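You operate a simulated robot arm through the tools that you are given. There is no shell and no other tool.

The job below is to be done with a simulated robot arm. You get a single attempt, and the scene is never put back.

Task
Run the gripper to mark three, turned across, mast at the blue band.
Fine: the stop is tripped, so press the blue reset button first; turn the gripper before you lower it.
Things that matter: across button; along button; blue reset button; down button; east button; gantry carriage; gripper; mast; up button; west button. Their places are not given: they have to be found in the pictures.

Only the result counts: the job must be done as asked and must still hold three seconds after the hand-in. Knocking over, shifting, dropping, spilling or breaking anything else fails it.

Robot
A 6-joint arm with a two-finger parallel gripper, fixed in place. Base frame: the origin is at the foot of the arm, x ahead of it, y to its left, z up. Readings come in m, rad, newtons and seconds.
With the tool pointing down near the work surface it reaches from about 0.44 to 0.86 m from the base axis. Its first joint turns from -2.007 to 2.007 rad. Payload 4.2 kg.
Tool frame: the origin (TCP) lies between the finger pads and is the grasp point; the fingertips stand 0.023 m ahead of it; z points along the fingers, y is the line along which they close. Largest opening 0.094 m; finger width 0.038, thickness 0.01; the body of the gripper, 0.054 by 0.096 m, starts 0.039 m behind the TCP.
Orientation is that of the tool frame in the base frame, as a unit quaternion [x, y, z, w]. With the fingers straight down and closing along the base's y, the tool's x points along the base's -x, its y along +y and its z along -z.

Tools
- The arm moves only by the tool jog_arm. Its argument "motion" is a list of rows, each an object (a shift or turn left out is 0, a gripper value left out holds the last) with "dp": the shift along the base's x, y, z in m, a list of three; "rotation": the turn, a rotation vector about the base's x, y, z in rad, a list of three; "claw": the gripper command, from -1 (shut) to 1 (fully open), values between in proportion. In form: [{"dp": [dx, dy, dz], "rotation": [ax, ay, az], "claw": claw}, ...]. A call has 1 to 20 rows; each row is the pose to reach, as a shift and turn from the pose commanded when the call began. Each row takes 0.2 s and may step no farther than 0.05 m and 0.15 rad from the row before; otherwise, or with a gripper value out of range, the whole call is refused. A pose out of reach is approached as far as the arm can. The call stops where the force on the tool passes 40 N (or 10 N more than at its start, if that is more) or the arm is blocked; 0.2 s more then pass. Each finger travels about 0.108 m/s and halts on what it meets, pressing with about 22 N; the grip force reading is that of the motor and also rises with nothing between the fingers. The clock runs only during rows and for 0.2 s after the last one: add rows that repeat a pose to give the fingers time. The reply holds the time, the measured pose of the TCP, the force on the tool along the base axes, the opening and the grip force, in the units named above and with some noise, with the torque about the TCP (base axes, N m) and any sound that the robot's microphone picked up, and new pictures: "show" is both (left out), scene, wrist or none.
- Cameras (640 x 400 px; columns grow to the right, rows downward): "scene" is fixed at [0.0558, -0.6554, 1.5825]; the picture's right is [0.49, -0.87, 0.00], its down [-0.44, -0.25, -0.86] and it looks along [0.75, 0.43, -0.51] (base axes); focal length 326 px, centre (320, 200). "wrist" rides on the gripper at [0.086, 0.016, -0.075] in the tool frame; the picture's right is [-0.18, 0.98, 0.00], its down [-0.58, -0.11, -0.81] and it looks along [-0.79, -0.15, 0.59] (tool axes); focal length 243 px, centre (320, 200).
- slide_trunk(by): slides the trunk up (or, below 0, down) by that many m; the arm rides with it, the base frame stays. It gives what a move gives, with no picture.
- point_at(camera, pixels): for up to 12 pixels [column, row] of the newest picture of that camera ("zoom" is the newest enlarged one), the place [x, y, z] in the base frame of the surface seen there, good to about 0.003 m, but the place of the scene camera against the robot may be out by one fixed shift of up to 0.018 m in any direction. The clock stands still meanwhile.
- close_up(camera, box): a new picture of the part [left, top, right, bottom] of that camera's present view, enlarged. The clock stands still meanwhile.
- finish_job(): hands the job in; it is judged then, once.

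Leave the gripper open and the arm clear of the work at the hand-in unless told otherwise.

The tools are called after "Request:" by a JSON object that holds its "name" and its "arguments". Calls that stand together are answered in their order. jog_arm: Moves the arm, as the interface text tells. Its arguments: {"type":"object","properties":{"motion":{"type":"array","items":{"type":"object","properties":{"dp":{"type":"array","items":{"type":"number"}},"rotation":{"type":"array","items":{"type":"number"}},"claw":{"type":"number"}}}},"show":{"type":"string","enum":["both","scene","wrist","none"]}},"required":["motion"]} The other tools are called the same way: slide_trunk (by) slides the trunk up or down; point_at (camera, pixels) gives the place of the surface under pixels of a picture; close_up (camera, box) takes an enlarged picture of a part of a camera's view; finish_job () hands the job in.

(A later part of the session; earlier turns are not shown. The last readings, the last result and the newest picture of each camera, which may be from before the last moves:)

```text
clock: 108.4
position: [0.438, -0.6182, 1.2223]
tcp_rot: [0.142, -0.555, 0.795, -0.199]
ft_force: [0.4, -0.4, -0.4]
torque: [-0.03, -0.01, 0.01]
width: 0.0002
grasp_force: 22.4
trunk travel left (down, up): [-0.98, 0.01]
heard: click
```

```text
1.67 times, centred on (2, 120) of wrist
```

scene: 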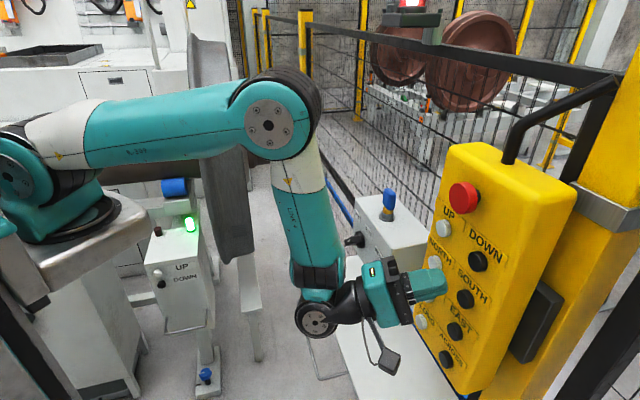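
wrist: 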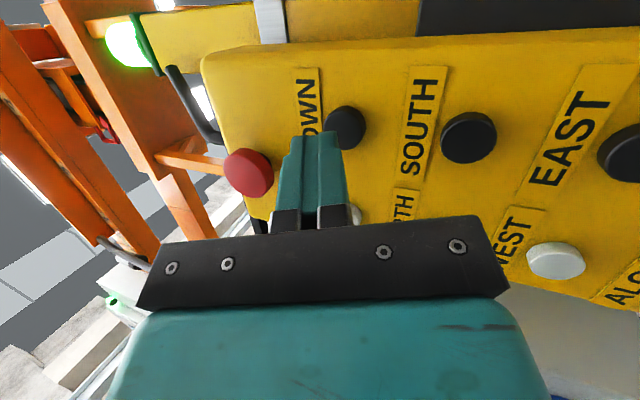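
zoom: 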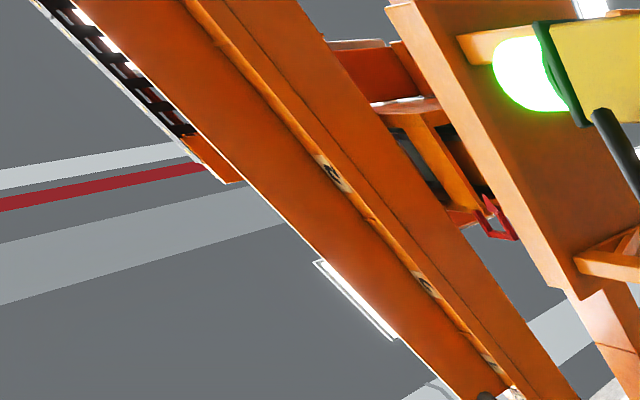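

The click came, but the plate seems to be in the same place. I measure its height.

Request:
{"name": "point_at", "arguments": {"camera": "zoom", "pixels": [[500, 170], [540, 230], [570, 280], [480, 215], [510, 235], [600, 250]]}}

Request:
{"name": "close_up", "arguments": {"camera": "wrist", "box": [50, 60, 150, 150]}}

```text
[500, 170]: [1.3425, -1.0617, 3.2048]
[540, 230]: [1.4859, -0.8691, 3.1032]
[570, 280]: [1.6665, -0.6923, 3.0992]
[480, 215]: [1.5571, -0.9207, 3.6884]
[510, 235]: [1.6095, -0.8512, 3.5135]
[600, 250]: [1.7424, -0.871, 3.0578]
```

```text
4.44 times, centred on (100, 105) of wrist
```

zoom: 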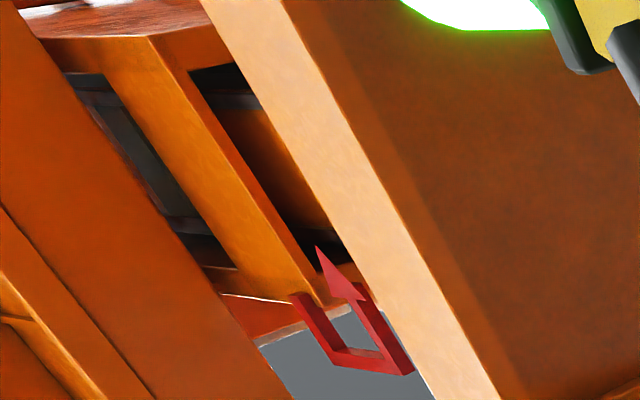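

The plate is still at z≈3.10. I press DOWN again and stop the call while holding, to see force and lamp.

Request:
{"name": "jog_arm", "arguments": {"motion": [{"dp": [0.0141, -0.0141, 0.0]}, {"dp": [0.024, -0.024, 0.0]}, {"dp": [0.0311, -0.0311, 0.0]}, {"dp": [0.0368, -0.0368, 0.0]}, {"dp": [0.0368, -0.0368, 0.0]}, {"dp": [0.0368, -0.0368, 0.0]}, {"dp": [0.0368, -0.0368, 0.0]}, {"dp": [0.0368, -0.0368, 0.0]}, {"dp": [0.0368, -0.0368, 0.0]}, {"dp": [0.0368, -0.0368, 0.0]}], "show": "wrist"}}

Request:
{"name": "close_up", "arguments": {"camera": "wrist", "box": [0, 0, 4, 240]}}

```text
clock: 110.6
position: [0.4735, -0.6557, 1.2192]
tcp_rot: [0.14, -0.555, 0.795, -0.2]
ft_force: [-2.1, 2.2, -0.7]
torque: [-0.03, 0.03, 0.01]
width: 0.0
grasp_force: 21.9
trunk travel left (down, up): [-0.98, 0.01]
heard: click
```

wrist: 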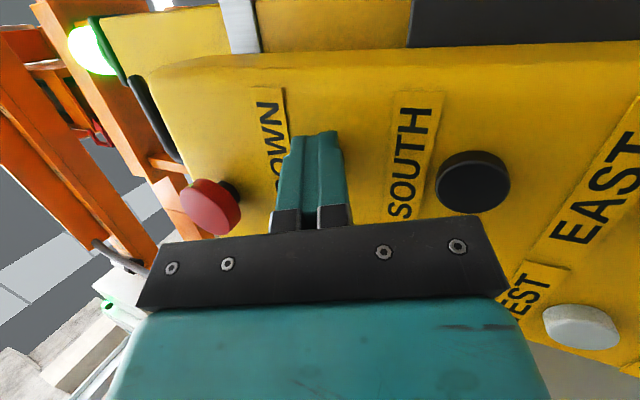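

```text
1.67 times, centred on (2, 120) of wrist
```

zoom: 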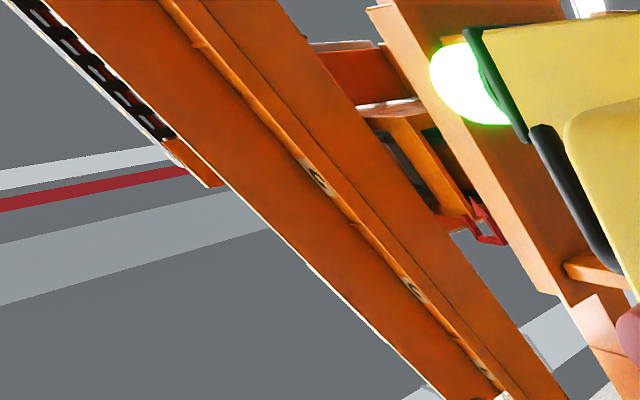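

Pressed with a click and 3 N, but the lamp stays green (with EAST it changed when the drive ran) and nothing moves. So lowering seems interlocked, probably until the turn is fully complete. I release DOWN, and go to ACROSS again to finish the last degree. First release and lower the trunk.

Request:
{"name": "jog_arm", "arguments": {"motion": [{"dp": [-0.017, 0.017, 0]}, {"dp": [-0.0368, 0.0368, 0]}, {"dp": [-0.045, 0.045, 0]}, {"dp": [-0.045, 0.045, 0]}], "show": "wrist"}}

Request:
{"name": "close_up", "arguments": {"camera": "wrist", "box": [0, 0, 4, 240]}}

Request:
{"name": "point_at", "arguments": {"camera": "zoom", "pixels": [[500, 170], [540, 230], [480, 110], [450, 60]]}}

```text
clock: 111.6
position: [0.4285, -0.61, 1.2183]
tcp_rot: [0.14, -0.554, 0.796, -0.2]
ft_force: [-0.4, 0.4, 0.6]
torque: [0.01, -0.01, -0.02]
width: 0.0002
grasp_force: 22.3
trunk travel left (down, up): [-0.98, 0.01]
```

wrist: 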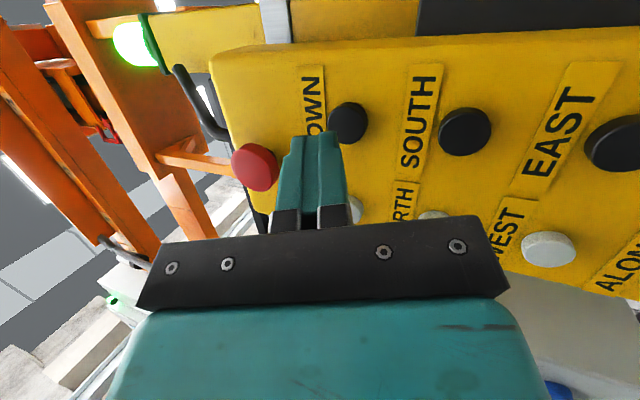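

```text
1.67 times, centred on (2, 120) of wrist
```

zoom: 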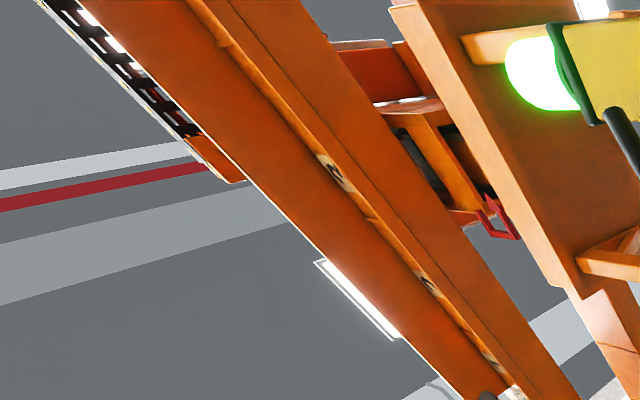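

```text
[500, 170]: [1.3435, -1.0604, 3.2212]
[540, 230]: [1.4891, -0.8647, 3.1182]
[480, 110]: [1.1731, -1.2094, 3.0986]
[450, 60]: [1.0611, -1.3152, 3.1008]
```

Nothing moved. I slide the trunk down 0.11 m and go to the ACROSS standoff.

Request:
{"name": "slide_trunk", "arguments": {"by": -0.11}}

Request:
{"name": "jog_arm", "arguments": {"motion": [{"dp": [0.0, 0.0, -0.04]}, {"dp": [0.0, 0.0, -0.08]}, {"dp": [0.004, -0.004, -0.11]}, {"dp": [0.007, -0.007, -0.119]}, {"dp": [0.007, -0.007, -0.119]}], "show": "wrist"}}

Request:
{"name": "point_at", "arguments": {"camera": "wrist", "pixels": [[364, 128], [270, 121]]}}

```text
clock: 113.0
position: [0.4294, -0.6106, 1.1089]
tcp_rot: [0.14, -0.554, 0.796, -0.2]
ft_force: [-0.9, -0.5, 0.5]
torque: [0.0, -0.06, -0.01]
width: 0.0001
grasp_force: 22.3
trunk travel left (down, up): [-0.87, 0.12]
```

```text
clock: 114.2
position: [0.4365, -0.6179, 0.9894]
tcp_rot: [0.141, -0.555, 0.795, -0.199]
ft_force: [0.1, -0.2, 1.1]
torque: [0.0, 0.01, -0.02]
width: 0.0001
grasp_force: 21.4
trunk travel left (down, up): [-0.87, 0.12]
```

wrist: 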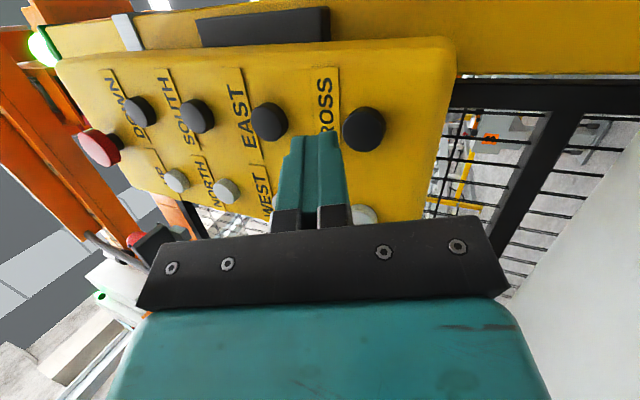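

```text
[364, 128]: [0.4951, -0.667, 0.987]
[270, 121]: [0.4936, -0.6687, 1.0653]
```

I hold ACROSS for three rows and stop the call while still pressing, to see the lamp.

Request:
{"name": "jog_arm", "arguments": {"motion": [{"dp": [0.0141, -0.0141, 0]}, {"dp": [0.0271, -0.0271, 0]}, {"dp": [0.0338, -0.0338, 0]}, {"dp": [0.0395, -0.0395, 0]}, {"dp": [0.0395, -0.0395, 0]}, {"dp": [0.0395, -0.0395, 0]}], "show": "wrist"}}

Request:
{"name": "close_up", "arguments": {"camera": "wrist", "box": [0, 0, 4, 240]}}

```text
clock: 115.6
position: [0.4754, -0.6551, 0.9894]
tcp_rot: [0.14, -0.554, 0.796, -0.2]
ft_force: [-5.1, 3.6, -0.6]
torque: [0.05, 0.04, 0.06]
width: 0.0
grasp_force: 21.8
trunk travel left (down, up): [-0.87, 0.12]
heard: click
```

wrist: 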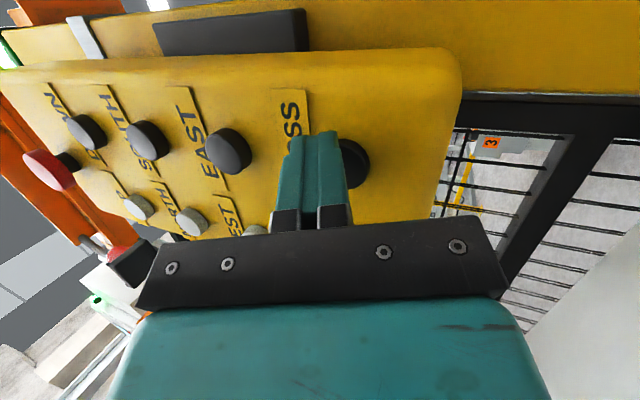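

```text
1.67 times, centred on (2, 120) of wrist
```

zoom: 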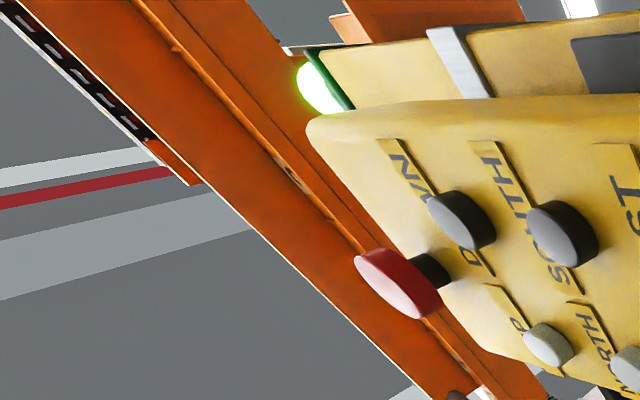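

The lamp stays green here too, so the turn may have reached its end. I release and re-measure the plate's angle from the lookout.

Request:
{"name": "jog_arm", "arguments": {"motion": [{"dp": [-0.02, 0.02, 0]}, {"dp": [-0.0395, 0.0395, 0]}, {"dp": [-0.0345, 0.0745, 0.02]}, {"dp": [-0.0195, 0.0995, 0.05]}, {"dp": [0.0005, 0.1195, 0.085]}, {"dp": [0.0205, 0.1395, 0.12]}, {"dp": [0.0355, 0.1545, 0.16]}, {"dp": [0.0555, 0.1655, 0.195]}, {"dp": [0.066, 0.1695, 0.21]}, {"dp": [0.066, 0.1695, 0.21]}], "show": "wrist"}}

Request:
{"name": "close_up", "arguments": {"camera": "wrist", "box": [0, 0, 120, 130]}}

Request:
{"name": "point_at", "arguments": {"camera": "zoom", "pixels": [[330, 20], [365, 85], [405, 157], [450, 238], [490, 312], [525, 378], [108, 249], [68, 211], [150, 286]]}}

```text
clock: 117.8
position: [0.5401, -0.4847, 1.2007]
tcp_rot: [0.141, -0.554, 0.796, -0.199]
ft_force: [-0.1, 0.4, 0.1]
torque: [-0.03, 0.01, -0.02]
width: 0.0
grasp_force: 21.5
out of reach, approached as far as the arm can: row 4, 5, 6, 7, 8
trunk travel left (down, up): [-0.87, 0.12]
```

wrist: 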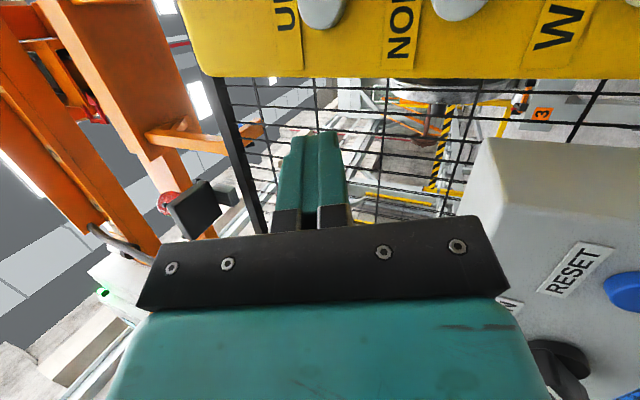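

```text
3.08 times, centred on (60, 65) of wrist
```

zoom: 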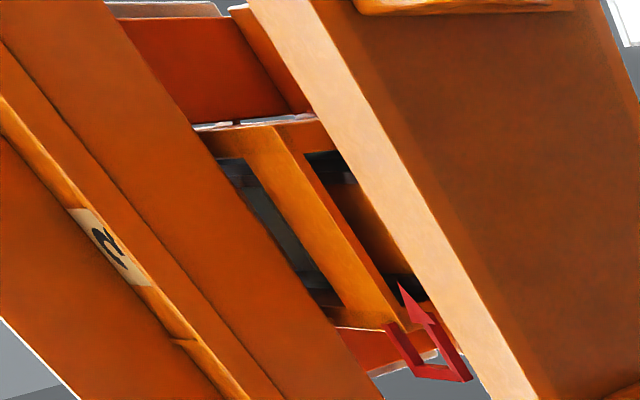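

```text
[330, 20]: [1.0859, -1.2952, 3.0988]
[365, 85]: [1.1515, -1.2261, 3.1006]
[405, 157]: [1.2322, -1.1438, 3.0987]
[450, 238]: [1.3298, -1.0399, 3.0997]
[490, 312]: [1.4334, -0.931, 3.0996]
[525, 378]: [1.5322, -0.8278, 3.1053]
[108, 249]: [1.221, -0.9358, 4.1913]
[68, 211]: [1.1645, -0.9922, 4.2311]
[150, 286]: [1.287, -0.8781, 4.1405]
```

My picked pixels lay on the bottom face, so their line need not follow the edge. The pale side face is a vertical plane; points on it give the true angle.

Request:
{"name": "point_at", "arguments": {"camera": "zoom", "pixels": [[275, 20], [300, 60], [325, 105], [350, 150], [375, 195], [400, 240], [425, 280], [450, 320], [475, 355], [500, 390]]}}

Request:
{"name": "close_up", "arguments": {"camera": "wrist", "box": [80, 90, 260, 210]}}

Request:
{"name": "point_at", "arguments": {"camera": "zoom", "pixels": [[120, 60], [150, 110], [180, 160], [200, 190], [245, 230], [215, 215], [230, 222]]}}

```text
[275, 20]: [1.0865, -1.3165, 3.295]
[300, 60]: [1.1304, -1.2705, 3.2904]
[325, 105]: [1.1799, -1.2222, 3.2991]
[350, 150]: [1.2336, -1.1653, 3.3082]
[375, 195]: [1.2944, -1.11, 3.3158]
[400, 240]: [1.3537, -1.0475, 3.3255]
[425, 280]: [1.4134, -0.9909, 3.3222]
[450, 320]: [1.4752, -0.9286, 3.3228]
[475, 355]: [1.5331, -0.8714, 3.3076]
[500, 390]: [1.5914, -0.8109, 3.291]
```

```text
3.33 times, centred on (170, 150) of wrist
```

zoom: 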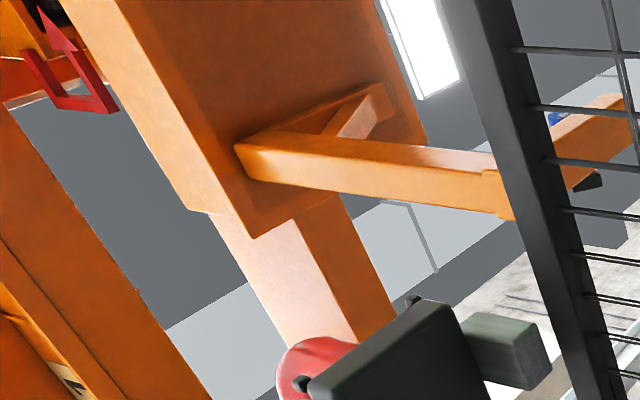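

```text
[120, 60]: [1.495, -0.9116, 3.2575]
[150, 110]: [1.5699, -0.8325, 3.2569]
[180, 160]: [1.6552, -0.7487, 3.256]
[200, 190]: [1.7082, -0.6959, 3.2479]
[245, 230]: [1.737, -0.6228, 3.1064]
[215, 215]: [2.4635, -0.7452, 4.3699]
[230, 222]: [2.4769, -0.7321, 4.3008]
```

The side face now runs at azimuth 45.04°, exactly along the beam: the turn is complete (it stopped at its end). Now I try DOWN again: trunk up 0.11 and to its standoff.

Request:
{"name": "slide_trunk", "arguments": {"by": 0.11}}

Request:
{"name": "jog_arm", "arguments": {"motion": [{"dp": [-0.01, -0.01, -0.04]}, {"dp": [-0.02, -0.02, -0.085]}, {"dp": [-0.04, -0.04, -0.115]}, {"dp": [-0.065, -0.065, -0.13]}, {"dp": [-0.085, -0.095, -0.13]}, {"dp": [-0.1034, -0.125, -0.11]}, {"dp": [-0.1034, -0.1335, -0.088]}, {"dp": [-0.1034, -0.1335, -0.088]}], "show": "wrist"}}

Request:
{"name": "point_at", "arguments": {"camera": "wrist", "pixels": [[344, 127], [246, 172]]}}

```text
clock: 119.2
position: [0.5409, -0.4859, 1.3093]
tcp_rot: [0.14, -0.555, 0.796, -0.2]
ft_force: [0.2, -0.1, 0.3]
torque: [-0.04, -0.01, 0.03]
width: 0.0003
grasp_force: 22.1
trunk travel left (down, up): [-0.98, 0.01]
```

```text
clock: 121.0
position: [0.4379, -0.6186, 1.2208]
tcp_rot: [0.141, -0.555, 0.795, -0.201]
ft_force: [0.3, -0.3, 0.9]
torque: [-0.01, 0.02, -0.02]
width: 0.0
grasp_force: 21.9
out of reach, approached as far as the arm can: row 1, 2, 3, 4
trunk travel left (down, up): [-0.98, 0.01]
```

wrist: 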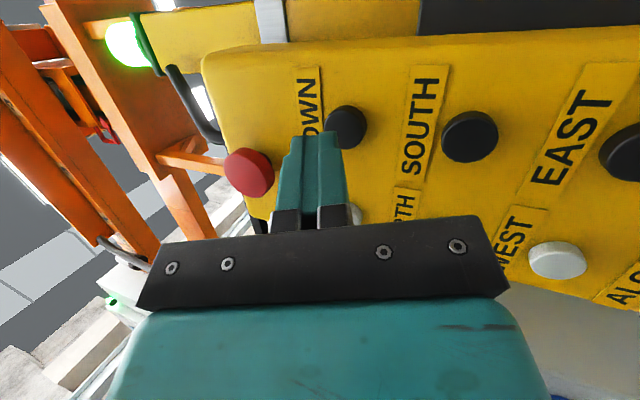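

```text
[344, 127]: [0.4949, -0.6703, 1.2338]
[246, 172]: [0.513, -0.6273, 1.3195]
```

I hold DOWN for four rows and stop while pressing, to see whether the lamp changes now.

Request:
{"name": "jog_arm", "arguments": {"motion": [{"dp": [0.0141, -0.0141, 0.002]}, {"dp": [0.024, -0.024, 0.002]}, {"dp": [0.0311, -0.0311, 0.002]}, {"dp": [0.0368, -0.0368, 0.002]}, {"dp": [0.0368, -0.0368, 0.002]}, {"dp": [0.0368, -0.0368, 0.002]}, {"dp": [0.0368, -0.0368, 0.002]}], "show": "wrist"}}

Request:
{"name": "close_up", "arguments": {"camera": "wrist", "box": [0, 0, 4, 240]}}

Request:
{"name": "point_at", "arguments": {"camera": "zoom", "pixels": [[440, 110], [480, 170], [520, 240], [540, 280]]}}

```text
clock: 122.6
position: [0.4739, -0.6554, 1.2231]
tcp_rot: [0.141, -0.555, 0.795, -0.199]
ft_force: [-2.6, 2.7, 0.0]
torque: [0.01, 0.0, 0.04]
width: 0.0
grasp_force: 22.1
trunk travel left (down, up): [-0.98, 0.01]
heard: click
```

wrist: 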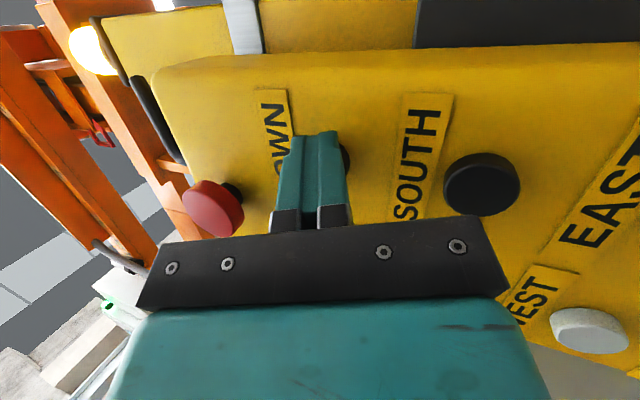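

```text
1.67 times, centred on (2, 120) of wrist
```

zoom: 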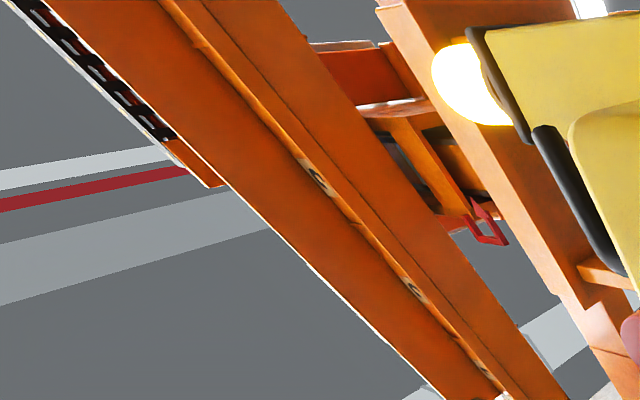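

```text
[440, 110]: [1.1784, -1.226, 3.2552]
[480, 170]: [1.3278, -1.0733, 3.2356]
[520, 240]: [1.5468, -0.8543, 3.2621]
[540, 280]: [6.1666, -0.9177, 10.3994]
```

The lamp is amber now: the mast is moving. I release and look how far it came.

Request:
{"name": "jog_arm", "arguments": {"motion": [{"dp": [-0.017, 0.017, 0]}, {"dp": [-0.0368, 0.0368, 0]}, {"dp": [-0.0368, 0.0368, 0]}], "show": "wrist"}}

Request:
{"name": "close_up", "arguments": {"camera": "wrist", "box": [0, 0, 4, 240]}}

Request:
{"name": "point_at", "arguments": {"camera": "zoom", "pixels": [[440, 90], [480, 150], [520, 220], [560, 200], [500, 110], [600, 250], [480, 215], [460, 190]]}}

```text
clock: 123.4
position: [0.4364, -0.6184, 1.2231]
tcp_rot: [0.141, -0.555, 0.795, -0.2]
ft_force: [-0.3, -0.8, -0.6]
torque: [-0.01, -0.02, 0.02]
width: 0.0
grasp_force: 22.3
trunk travel left (down, up): [-0.98, 0.01]
```

wrist: 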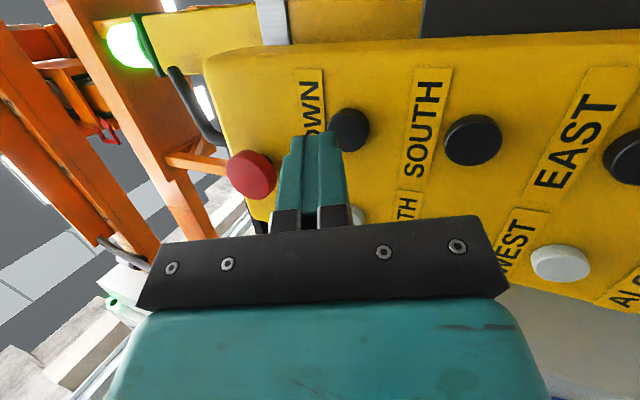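

```text
1.67 times, centred on (2, 120) of wrist
```

zoom: 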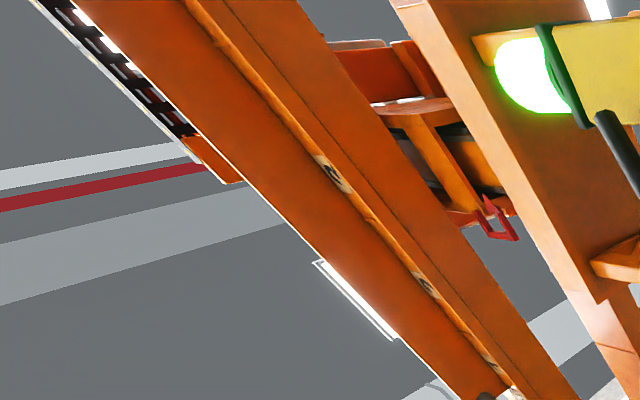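

```text
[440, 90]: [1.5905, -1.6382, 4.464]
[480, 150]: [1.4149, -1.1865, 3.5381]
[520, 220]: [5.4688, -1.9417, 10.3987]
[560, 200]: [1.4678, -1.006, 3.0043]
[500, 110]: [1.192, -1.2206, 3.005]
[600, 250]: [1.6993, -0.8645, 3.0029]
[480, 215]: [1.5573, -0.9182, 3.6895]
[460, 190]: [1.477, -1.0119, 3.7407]
```

The plate dropped to z≈3.005 (9.5 cm). The mast (near face n≈-1.84) now shows between the frame and the plate. I zoom in near the red arrow.

Request:
{"name": "close_up", "arguments": {"camera": "wrist", "box": [50, 60, 130, 130]}}

Request:
{"name": "point_at", "arguments": {"camera": "zoom", "pixels": [[280, 190], [330, 260], [250, 120], [200, 150], [345, 290], [300, 230], [230, 90], [360, 300]]}}

```text
5.71 times, centred on (90, 95) of wrist
```

zoom: 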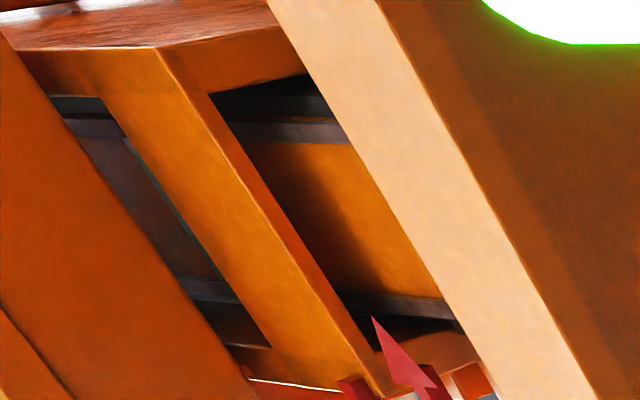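

```text
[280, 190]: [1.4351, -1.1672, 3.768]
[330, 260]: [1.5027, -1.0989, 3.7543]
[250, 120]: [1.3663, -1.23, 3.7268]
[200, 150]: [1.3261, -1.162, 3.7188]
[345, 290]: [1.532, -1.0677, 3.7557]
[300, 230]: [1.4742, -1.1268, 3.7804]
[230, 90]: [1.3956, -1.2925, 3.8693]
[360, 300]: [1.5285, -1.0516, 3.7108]
```

The mast shows an orange face with grey rails at both sides. I lower further: hold DOWN for nine rows, then look for bands.

Request:
{"name": "jog_arm", "arguments": {"motion": [{"dp": [0.0141, -0.0141, 0.0]}, {"dp": [0.024, -0.024, 0.0]}, {"dp": [0.0311, -0.0311, 0.0]}, {"dp": [0.0376, -0.037, 0.0]}, {"dp": [0.0376, -0.037, 0.0]}, {"dp": [0.0376, -0.037, 0.0]}, {"dp": [0.0376, -0.037, 0.0]}, {"dp": [0.0376, -0.037, 0.0]}, {"dp": [0.0376, -0.037, 0.0]}, {"dp": [0.0376, -0.037, 0.0]}, {"dp": [0.0376, -0.037, 0.0]}, {"dp": [0.0376, -0.037, 0.0]}, {"dp": [0.0198, -0.0198, 0.0]}, {"dp": [0, 0, 0]}], "show": "wrist"}}

Request:
{"name": "close_up", "arguments": {"camera": "wrist", "box": [0, 0, 4, 240]}}

Request:
{"name": "close_up", "arguments": {"camera": "wrist", "box": [50, 60, 130, 130]}}

```text
clock: 126.4
position: [0.4375, -0.6172, 1.2235]
tcp_rot: [0.141, -0.554, 0.795, -0.2]
ft_force: [0.2, 0.7, -0.9]
torque: [0.03, -0.03, -0.01]
width: 0.0
grasp_force: 21.8
trunk travel left (down, up): [-0.98, 0.01]
heard: click
```

wrist: 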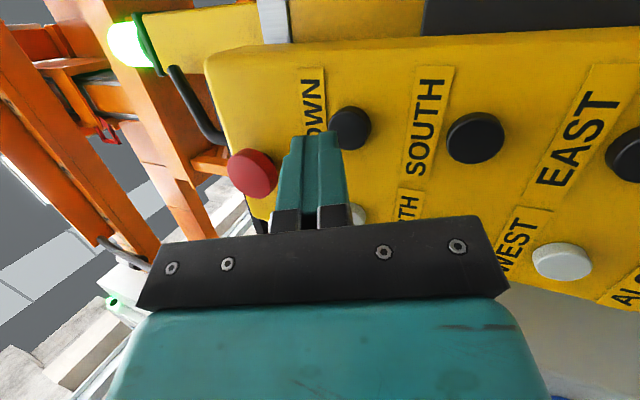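

```text
1.67 times, centred on (2, 120) of wrist
```

zoom: 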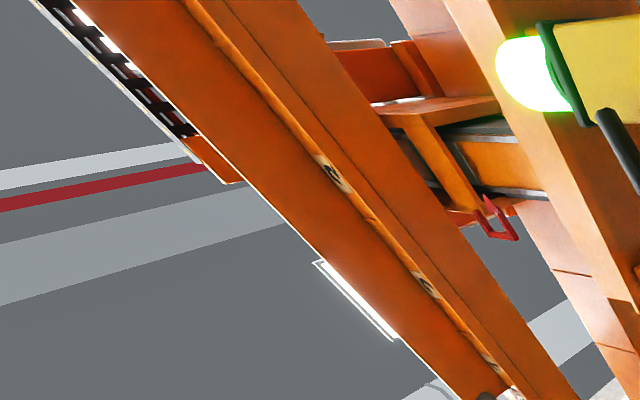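

```text
5.71 times, centred on (90, 95) of wrist
```

zoom: 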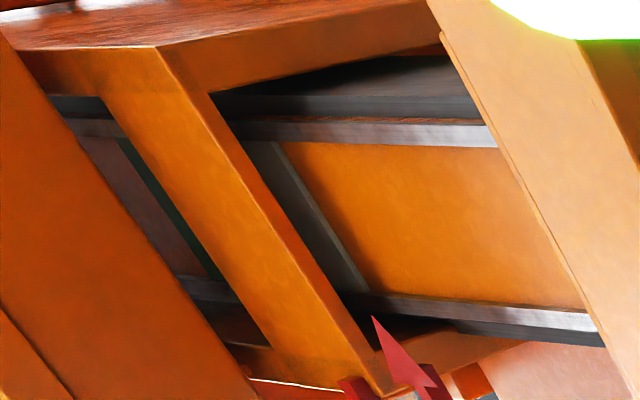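

Now the mast panel is visible: an orange section, a grey line, and further up something dark green behind the frame post. I measure heights along the mast.

Request:
{"name": "point_at", "arguments": {"camera": "zoom", "pixels": [[320, 170], [350, 220], [420, 230], [480, 240], [540, 270], [265, 160], [300, 210], [340, 270], [130, 160], [180, 230], [100, 160], [376, 322]]}}

Request:
{"name": "close_up", "arguments": {"camera": "wrist", "box": [50, 80, 90, 115]}}

```text
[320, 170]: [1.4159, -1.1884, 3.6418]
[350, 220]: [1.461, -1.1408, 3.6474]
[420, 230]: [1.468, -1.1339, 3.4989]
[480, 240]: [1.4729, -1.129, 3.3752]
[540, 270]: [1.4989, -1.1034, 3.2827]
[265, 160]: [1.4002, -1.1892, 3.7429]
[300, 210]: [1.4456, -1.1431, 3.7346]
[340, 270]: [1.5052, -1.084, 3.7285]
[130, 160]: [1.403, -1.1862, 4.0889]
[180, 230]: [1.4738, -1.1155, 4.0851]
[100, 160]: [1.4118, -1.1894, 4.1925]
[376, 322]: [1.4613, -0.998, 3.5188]
```

```text
11.43 times, centred on (70, 98) of wrist
```

zoom: 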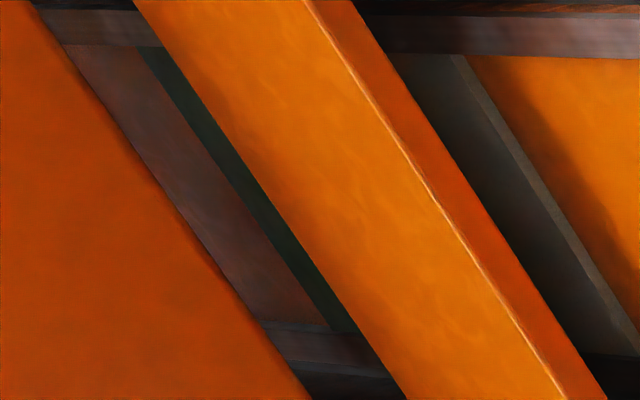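

The orange section ends at z≈3.66; above it a grey edge (z≈3.74) and a green band (z≈4.08) come next; the arrow points at z≈3.52. I lower further with a ten-row hold.

Request:
{"name": "jog_arm", "arguments": {"motion": [{"dp": [0.0141, -0.0141, 0.0]}, {"dp": [0.024, -0.024, 0.0]}, {"dp": [0.0311, -0.0321, 0.0]}, {"dp": [0.0366, -0.0382, 0.0]}, {"dp": [0.0366, -0.0382, 0.0]}, {"dp": [0.0366, -0.0382, 0.0]}, {"dp": [0.0366, -0.0382, 0.0]}, {"dp": [0.0366, -0.0382, 0.0]}, {"dp": [0.0366, -0.0382, 0.0]}, {"dp": [0.0366, -0.0382, 0.0]}, {"dp": [0.0366, -0.0382, 0.0]}, {"dp": [0.0366, -0.0382, 0.0]}, {"dp": [0.0366, -0.0382, 0.0]}, {"dp": [0.0198, -0.0198, 0.0]}, {"dp": [0, 0, 0]}], "show": "wrist"}}

Request:
{"name": "close_up", "arguments": {"camera": "wrist", "box": [40, 50, 180, 150]}}

Request:
{"name": "point_at", "arguments": {"camera": "zoom", "pixels": [[220, 220], [260, 230], [300, 240], [340, 250], [380, 255], [420, 260], [460, 265], [500, 260], [180, 200], [600, 300], [270, 300], [240, 180]]}}

```text
clock: 129.6
position: [0.4358, -0.6179, 1.223]
tcp_rot: [0.141, -0.555, 0.795, -0.2]
ft_force: [0.5, -0.1, -0.5]
torque: [0.0, 0.02, -0.01]
width: 0.0
grasp_force: 21.8
trunk travel left (down, up): [-0.98, 0.01]
heard: click
```

wrist: 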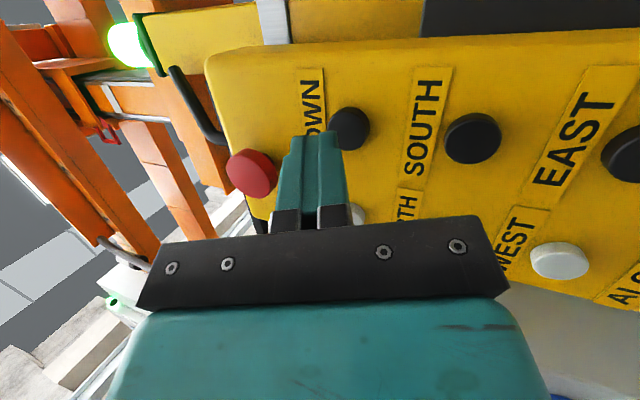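

```text
4.00 times, centred on (110, 100) of wrist
```

zoom: 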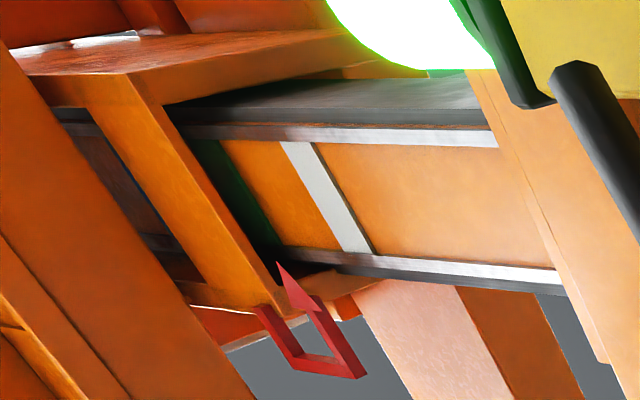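

```text
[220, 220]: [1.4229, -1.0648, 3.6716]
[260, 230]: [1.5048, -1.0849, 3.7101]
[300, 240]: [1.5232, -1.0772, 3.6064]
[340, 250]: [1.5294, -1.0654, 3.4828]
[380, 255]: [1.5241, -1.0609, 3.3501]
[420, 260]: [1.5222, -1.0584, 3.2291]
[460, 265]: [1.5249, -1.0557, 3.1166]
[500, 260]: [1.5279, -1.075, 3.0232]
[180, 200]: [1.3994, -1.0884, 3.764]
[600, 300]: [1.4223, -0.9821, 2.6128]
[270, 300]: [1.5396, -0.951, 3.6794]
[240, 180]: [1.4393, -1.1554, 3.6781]
```

The bands are clear now: a white band about at the arrow's height, then a green band above it. I look further up, left of the frame post, for the next band.

Request:
{"name": "close_up", "arguments": {"camera": "wrist", "box": [40, 70, 90, 120]}}

Request:
{"name": "point_at", "arguments": {"camera": "zoom", "pixels": [[190, 170], [230, 220], [150, 150], [420, 150], [460, 230], [400, 130], [520, 200], [600, 230]]}}

```text
8.00 times, centred on (65, 95) of wrist
```

zoom: 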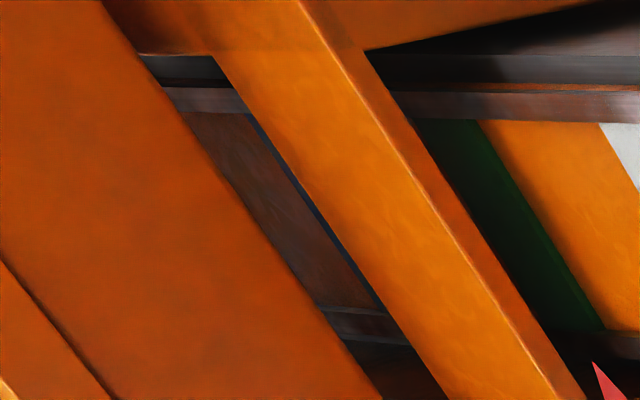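

```text
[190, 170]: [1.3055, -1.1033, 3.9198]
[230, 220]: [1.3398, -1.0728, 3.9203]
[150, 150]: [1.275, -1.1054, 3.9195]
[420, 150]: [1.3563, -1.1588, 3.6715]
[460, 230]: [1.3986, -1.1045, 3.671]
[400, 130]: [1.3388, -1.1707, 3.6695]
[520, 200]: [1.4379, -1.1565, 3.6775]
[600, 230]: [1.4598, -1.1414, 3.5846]
```

A thin dark-blue edge shows beside the post just above the green band: blue is the next band up. I lower about 0.3 m more (eleven rows).

Request:
{"name": "jog_arm", "arguments": {"motion": [{"dp": [0.0141, -0.0141, 0.0]}, {"dp": [0.024, -0.024, 0.0]}, {"dp": [0.0321, -0.0321, 0.0]}, {"dp": [0.0382, -0.0375, 0.0]}, {"dp": [0.0382, -0.0375, 0.0]}, {"dp": [0.0382, -0.0375, 0.0]}, {"dp": [0.0382, -0.0375, 0.0]}, {"dp": [0.0382, -0.0375, 0.0]}, {"dp": [0.0382, -0.0375, 0.0]}, {"dp": [0.0382, -0.0375, 0.0]}, {"dp": [0.0382, -0.0375, 0.0]}, {"dp": [0.0382, -0.0375, 0.0]}, {"dp": [0.0382, -0.0375, 0.0]}, {"dp": [0.0382, -0.0375, 0.0]}, {"dp": [0.0198, -0.0198, 0.0]}, {"dp": [0, 0, 0]}], "show": "wrist"}}

Request:
{"name": "close_up", "arguments": {"camera": "wrist", "box": [40, 50, 180, 150]}}

Request:
{"name": "point_at", "arguments": {"camera": "zoom", "pixels": [[280, 290], [300, 305], [240, 190], [260, 220], [290, 180], [320, 220], [340, 160], [370, 220], [420, 170], [450, 230], [490, 180], [530, 240]]}}

```text
clock: 133.0
position: [0.4382, -0.6196, 1.224]
tcp_rot: [0.14, -0.555, 0.795, -0.2]
ft_force: [-0.1, 0.3, 0.0]
torque: [0.0, -0.01, 0.0]
width: 0.0
grasp_force: 21.7
trunk travel left (down, up): [-0.98, 0.01]
heard: click
```

wrist: 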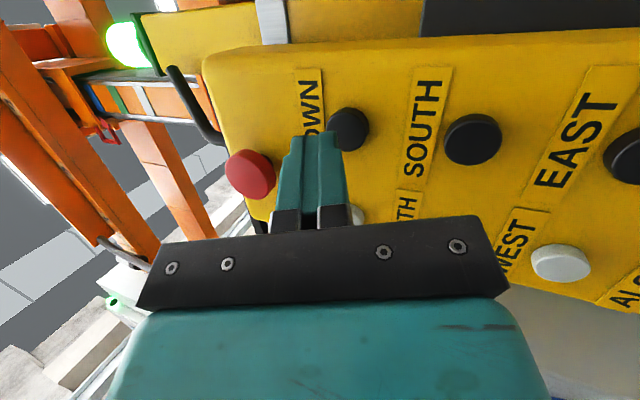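

```text
4.00 times, centred on (110, 100) of wrist
```

zoom: 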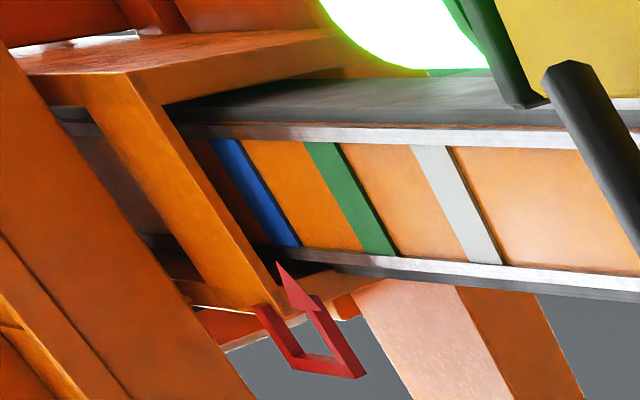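

```text
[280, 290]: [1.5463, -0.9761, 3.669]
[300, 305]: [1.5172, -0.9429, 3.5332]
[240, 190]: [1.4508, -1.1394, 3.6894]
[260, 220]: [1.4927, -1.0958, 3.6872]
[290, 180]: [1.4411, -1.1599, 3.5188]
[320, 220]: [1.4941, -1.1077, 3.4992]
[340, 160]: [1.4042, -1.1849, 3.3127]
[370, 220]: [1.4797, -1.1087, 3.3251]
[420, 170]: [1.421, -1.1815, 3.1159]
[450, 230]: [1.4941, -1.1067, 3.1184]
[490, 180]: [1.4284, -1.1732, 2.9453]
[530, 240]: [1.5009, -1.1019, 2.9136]
```

Now blue, green and white bands are all visible; blue is at z≈3.688, the arrow at z≈3.52, so about 0.168 m remain. First I use the visible mast to check the carriage's place: I measure both side rails of the mast.

Request:
{"name": "close_up", "arguments": {"camera": "wrist", "box": [70, 70, 140, 130]}}

```text
6.67 times, centred on (105, 100) of wrist
```

zoom: 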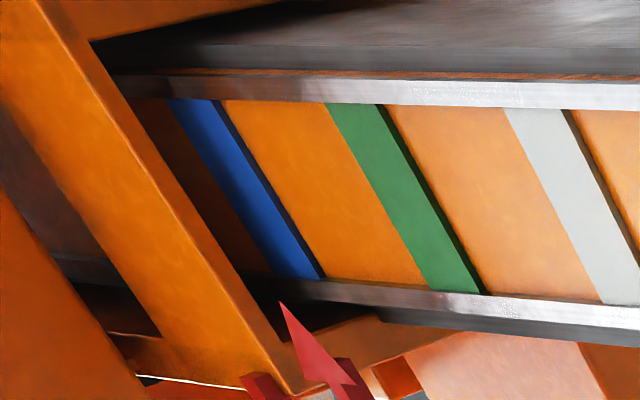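

Request:
{"name": "point_at", "arguments": {"camera": "zoom", "pixels": [[300, 82], [300, 98], [420, 86], [420, 104], [400, 290], [400, 303], [480, 298], [480, 312], [190, 110], [230, 190], [280, 260], [300, 276]]}}

Request:
{"name": "point_at", "arguments": {"camera": "zoom", "pixels": [[283, 306], [300, 335], [320, 365], [310, 345], [335, 385], [350, 115], [400, 190], [450, 270], [540, 120], [600, 220], [520, 320], [300, 50]]}}

```text
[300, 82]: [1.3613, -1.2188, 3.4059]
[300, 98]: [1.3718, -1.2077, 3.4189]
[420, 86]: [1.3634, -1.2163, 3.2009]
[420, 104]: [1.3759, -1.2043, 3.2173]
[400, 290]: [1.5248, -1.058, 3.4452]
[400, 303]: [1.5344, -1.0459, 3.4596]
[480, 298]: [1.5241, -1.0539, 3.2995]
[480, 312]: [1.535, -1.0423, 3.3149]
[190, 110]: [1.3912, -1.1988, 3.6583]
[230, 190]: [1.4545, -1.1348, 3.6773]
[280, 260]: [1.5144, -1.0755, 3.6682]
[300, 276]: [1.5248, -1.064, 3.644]
```

```text
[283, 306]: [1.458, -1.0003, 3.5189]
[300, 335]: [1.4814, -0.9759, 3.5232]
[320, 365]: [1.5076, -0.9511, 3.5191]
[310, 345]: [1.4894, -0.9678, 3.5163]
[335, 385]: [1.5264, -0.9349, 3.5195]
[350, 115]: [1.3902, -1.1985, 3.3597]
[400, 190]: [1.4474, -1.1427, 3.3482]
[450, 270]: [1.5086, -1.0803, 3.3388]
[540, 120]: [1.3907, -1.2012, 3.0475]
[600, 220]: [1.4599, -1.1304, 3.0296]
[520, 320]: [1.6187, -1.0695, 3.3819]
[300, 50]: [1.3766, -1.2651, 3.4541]
```

Mast centre: rails give s≈0.223. I measure mark 3's plate from this same pose for a consistent comparison.

Request:
{"name": "close_up", "arguments": {"camera": "wrist", "box": [0, 85, 40, 130]}}

```text
8.89 times, centred on (20, 108) of wrist
```

zoom: 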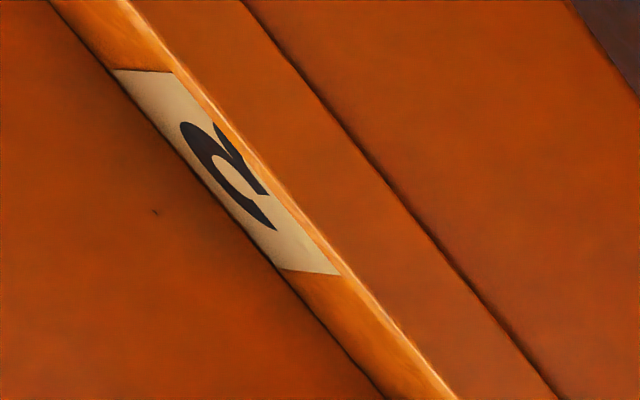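

Request:
{"name": "point_at", "arguments": {"camera": "zoom", "pixels": [[143, 75], [312, 266], [228, 170], [135, 78], [300, 262], [160, 75], [325, 268]]}}

```text
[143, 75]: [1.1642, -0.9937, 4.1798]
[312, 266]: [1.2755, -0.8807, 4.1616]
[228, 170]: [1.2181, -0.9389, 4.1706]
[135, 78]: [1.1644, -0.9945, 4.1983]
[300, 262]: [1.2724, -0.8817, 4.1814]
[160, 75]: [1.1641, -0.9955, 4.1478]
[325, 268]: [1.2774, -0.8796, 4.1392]
```

Mark 3's plate centre is s=0.1995; the mast centre 0.223, so 2.3 cm toward EAST remain. I correct this with a short EAST tap: trunk down 0.06, then to the EAST standoff.

Request:
{"name": "slide_trunk", "arguments": {"by": -0.06}}

Request:
{"name": "jog_arm", "arguments": {"motion": [{"dp": [-0.004, 0.004, -0.035]}, {"dp": [-0.004, 0.004, -0.07]}, {"dp": [-0.0024, 0.002, -0.102]}, {"dp": [-0.0024, 0.002, -0.102]}], "show": "wrist"}}

Request:
{"name": "point_at", "arguments": {"camera": "wrist", "pixels": [[353, 122], [475, 130]]}}

```text
clock: 134.0
position: [0.4365, -0.6185, 1.1617]
tcp_rot: [0.14, -0.554, 0.796, -0.201]
ft_force: [0.3, -0.8, 0.0]
torque: [-0.01, 0.02, 0.01]
width: 0.0
grasp_force: 22.3
trunk travel left (down, up): [-0.92, 0.07]
```

```text
clock: 135.0
position: [0.4359, -0.6189, 1.0628]
tcp_rot: [0.141, -0.554, 0.796, -0.199]
ft_force: [0.5, 0.2, -0.4]
torque: [0.02, 0.0, 0.05]
width: 0.0001
grasp_force: 22.2
trunk travel left (down, up): [-0.92, 0.07]
```

wrist: 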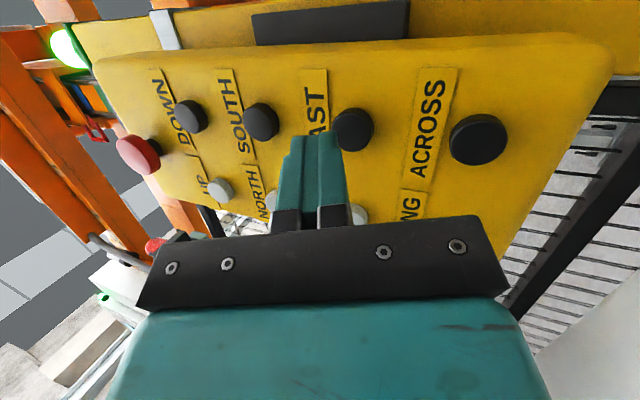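

```text
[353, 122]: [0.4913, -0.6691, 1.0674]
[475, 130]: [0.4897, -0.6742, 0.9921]
```

Aligned. A short EAST tap (two rows, slightly earlier contact).

Request:
{"name": "jog_arm", "arguments": {"motion": [{"dp": [0.0135, -0.0141, 0.001]}, {"dp": [0.0255, -0.0266, 0.001]}, {"dp": [0.0333, -0.0348, 0.001]}, {"dp": [0.0383, -0.0398, 0.001]}, {"dp": [0.0383, -0.0398, 0.001]}, {"dp": [0.0198, -0.0198, 0]}, {"dp": [0, 0, 0]}], "show": "none"}}

Request:
{"name": "close_up", "arguments": {"camera": "wrist", "box": [0, 0, 4, 240]}}

Request:
{"name": "close_up", "arguments": {"camera": "wrist", "box": [50, 60, 120, 130]}}

```text
clock: 136.6
position: [0.4345, -0.6172, 1.0621]
tcp_rot: [0.141, -0.555, 0.795, -0.2]
ft_force: [0.1, -0.5, -0.3]
torque: [0.01, -0.03, 0.0]
width: 0.0
grasp_force: 21.8
trunk travel left (down, up): [-0.92, 0.07]
heard: click
```

```text
1.67 times, centred on (2, 120) of wrist
```

zoom: 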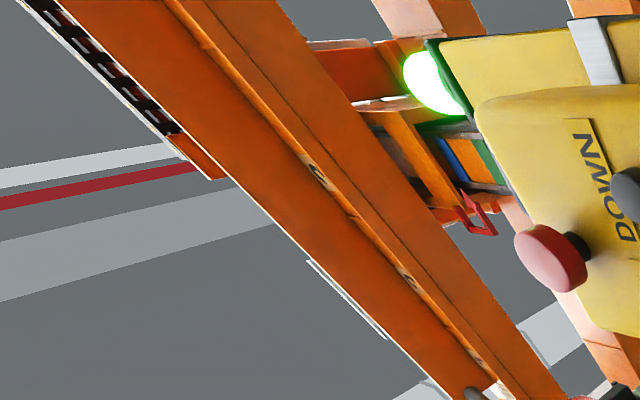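

```text
5.71 times, centred on (85, 95) of wrist
```

zoom: 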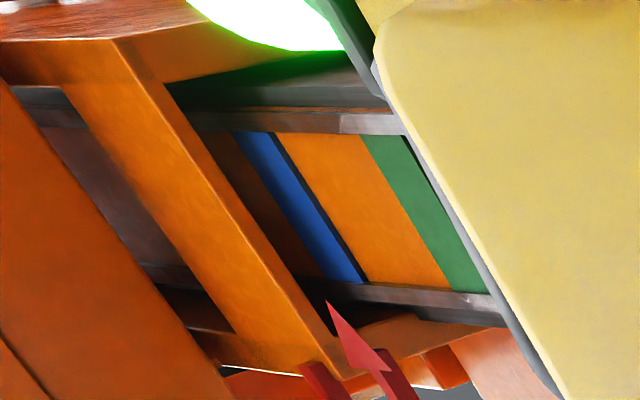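

I measure the rails again in this view, then the mark.

Request:
{"name": "point_at", "arguments": {"camera": "zoom", "pixels": [[330, 116], [330, 130], [370, 118], [370, 132], [400, 289], [400, 301], [440, 294], [440, 307], [300, 115], [460, 297]]}}

Request:
{"name": "close_up", "arguments": {"camera": "wrist", "box": [0, 82, 30, 122]}}

```text
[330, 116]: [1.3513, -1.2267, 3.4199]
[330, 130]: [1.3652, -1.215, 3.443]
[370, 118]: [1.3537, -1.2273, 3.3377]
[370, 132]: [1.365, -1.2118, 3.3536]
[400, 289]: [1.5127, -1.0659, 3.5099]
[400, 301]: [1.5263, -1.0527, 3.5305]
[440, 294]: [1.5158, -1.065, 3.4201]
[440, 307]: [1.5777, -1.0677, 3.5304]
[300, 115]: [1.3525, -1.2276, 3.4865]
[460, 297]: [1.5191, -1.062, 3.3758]
```

```text
10.00 times, centred on (15, 102) of wrist
```

zoom: 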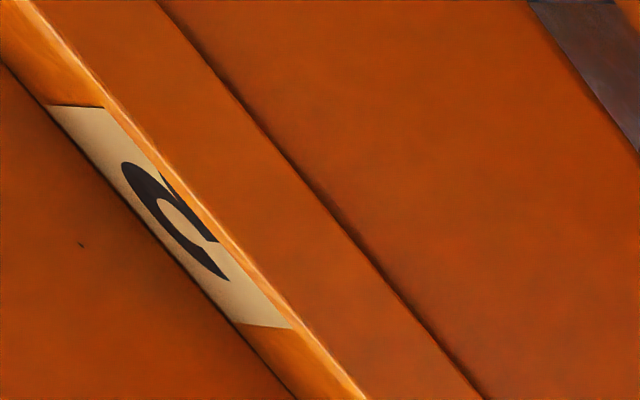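

Request:
{"name": "point_at", "arguments": {"camera": "zoom", "pixels": [[80, 112], [265, 320], [170, 215], [95, 112], [280, 322], [65, 112], [250, 317]]}}

```text
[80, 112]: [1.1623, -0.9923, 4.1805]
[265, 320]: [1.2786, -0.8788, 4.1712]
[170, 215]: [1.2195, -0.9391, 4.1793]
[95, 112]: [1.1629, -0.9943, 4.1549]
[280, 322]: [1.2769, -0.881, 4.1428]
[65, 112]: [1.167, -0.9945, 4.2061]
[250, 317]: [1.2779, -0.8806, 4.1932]
```

The tap moved the mast by -1.25 cm: centre now s≈0.2105 against mark 0.2005. One more identical tap should bring it onto the mark.

Request:
{"name": "jog_arm", "arguments": {"motion": [{"dp": [0.0145, -0.0155, 0.001]}, {"dp": [0.0265, -0.028, 0.001]}, {"dp": [0.0343, -0.0362, 0.001]}, {"dp": [0.0393, -0.0412, 0.001]}, {"dp": [0.0393, -0.0412, 0.001]}, {"dp": [0.0208, -0.0212, 0]}, {"dp": [0.001, -0.0014, 0]}], "show": "none"}}

Request:
{"name": "close_up", "arguments": {"camera": "wrist", "box": [50, 60, 120, 130]}}

Request:
{"name": "point_at", "arguments": {"camera": "zoom", "pixels": [[330, 110], [330, 116], [330, 124], [330, 130], [400, 286], [400, 292], [400, 298], [400, 303], [370, 118], [440, 294]]}}

```text
clock: 138.2
position: [0.4367, -0.6181, 1.0614]
tcp_rot: [0.141, -0.555, 0.795, -0.2]
ft_force: [-0.7, 0.2, -0.1]
torque: [-0.04, 0.02, -0.02]
width: 0.0
grasp_force: 21.7
trunk travel left (down, up): [-0.92, 0.07]
heard: click
```

```text
5.71 times, centred on (85, 95) of wrist
```

zoom: 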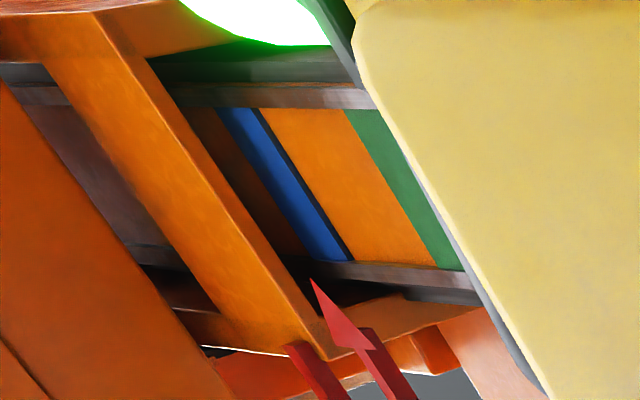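

```text
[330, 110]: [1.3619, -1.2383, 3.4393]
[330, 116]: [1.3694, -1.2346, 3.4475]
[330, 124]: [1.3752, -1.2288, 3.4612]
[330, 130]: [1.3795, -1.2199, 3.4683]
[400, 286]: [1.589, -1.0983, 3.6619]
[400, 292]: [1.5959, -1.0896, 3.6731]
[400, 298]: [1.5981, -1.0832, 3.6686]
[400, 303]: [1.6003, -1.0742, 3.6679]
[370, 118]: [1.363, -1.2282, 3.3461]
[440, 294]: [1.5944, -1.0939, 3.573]
```

The picture shifted more this time. I measure at the rails' new pixels and the mark again.

Request:
{"name": "point_at", "arguments": {"camera": "zoom", "pixels": [[300, 88], [300, 104], [340, 91], [340, 106], [380, 266], [380, 278], [420, 270], [420, 283], [270, 88], [440, 272]]}}

Request:
{"name": "close_up", "arguments": {"camera": "wrist", "box": [0, 82, 30, 122]}}

```text
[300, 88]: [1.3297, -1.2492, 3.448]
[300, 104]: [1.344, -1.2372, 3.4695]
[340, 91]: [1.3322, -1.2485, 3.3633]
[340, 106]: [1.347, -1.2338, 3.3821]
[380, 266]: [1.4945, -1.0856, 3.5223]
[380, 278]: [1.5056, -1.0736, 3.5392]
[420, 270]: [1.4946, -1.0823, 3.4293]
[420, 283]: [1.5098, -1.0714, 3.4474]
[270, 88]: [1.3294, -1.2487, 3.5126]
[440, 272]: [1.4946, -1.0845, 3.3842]
```

```text
10.00 times, centred on (15, 102) of wrist
```

zoom: 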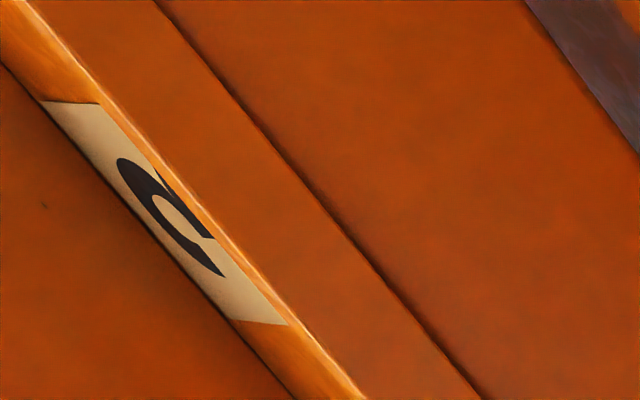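

The mast centre is now s≈0.1835 versus mark 0.2005 – overshot by 1.7 cm. I go to WEST for a very short tap back.

Request:
{"name": "jog_arm", "arguments": {"motion": [{"dp": [0.019, 0.02, 0.0]}, {"dp": [0.038, 0.04, 0.001]}, {"dp": [0.0571, 0.0599, 0.0015]}, {"dp": [0.0571, 0.0599, 0.0015]}], "show": "wrist"}}

Request:
{"name": "point_at", "arguments": {"camera": "wrist", "pixels": [[357, 138], [480, 148]]}}

```text
clock: 139.2
position: [0.4929, -0.5602, 1.062]
tcp_rot: [0.141, -0.555, 0.795, -0.199]
ft_force: [0.3, 0.9, 0.4]
torque: [0.0, 0.01, -0.02]
width: 0.0001
grasp_force: 21.7
trunk travel left (down, up): [-0.92, 0.07]
```

wrist: 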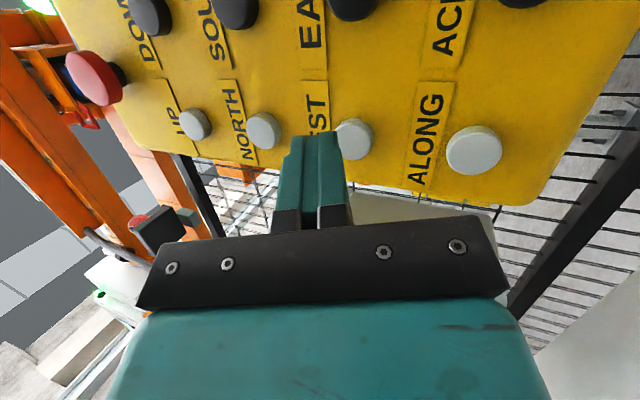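

```text
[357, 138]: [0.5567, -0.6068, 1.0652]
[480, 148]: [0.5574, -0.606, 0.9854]
```

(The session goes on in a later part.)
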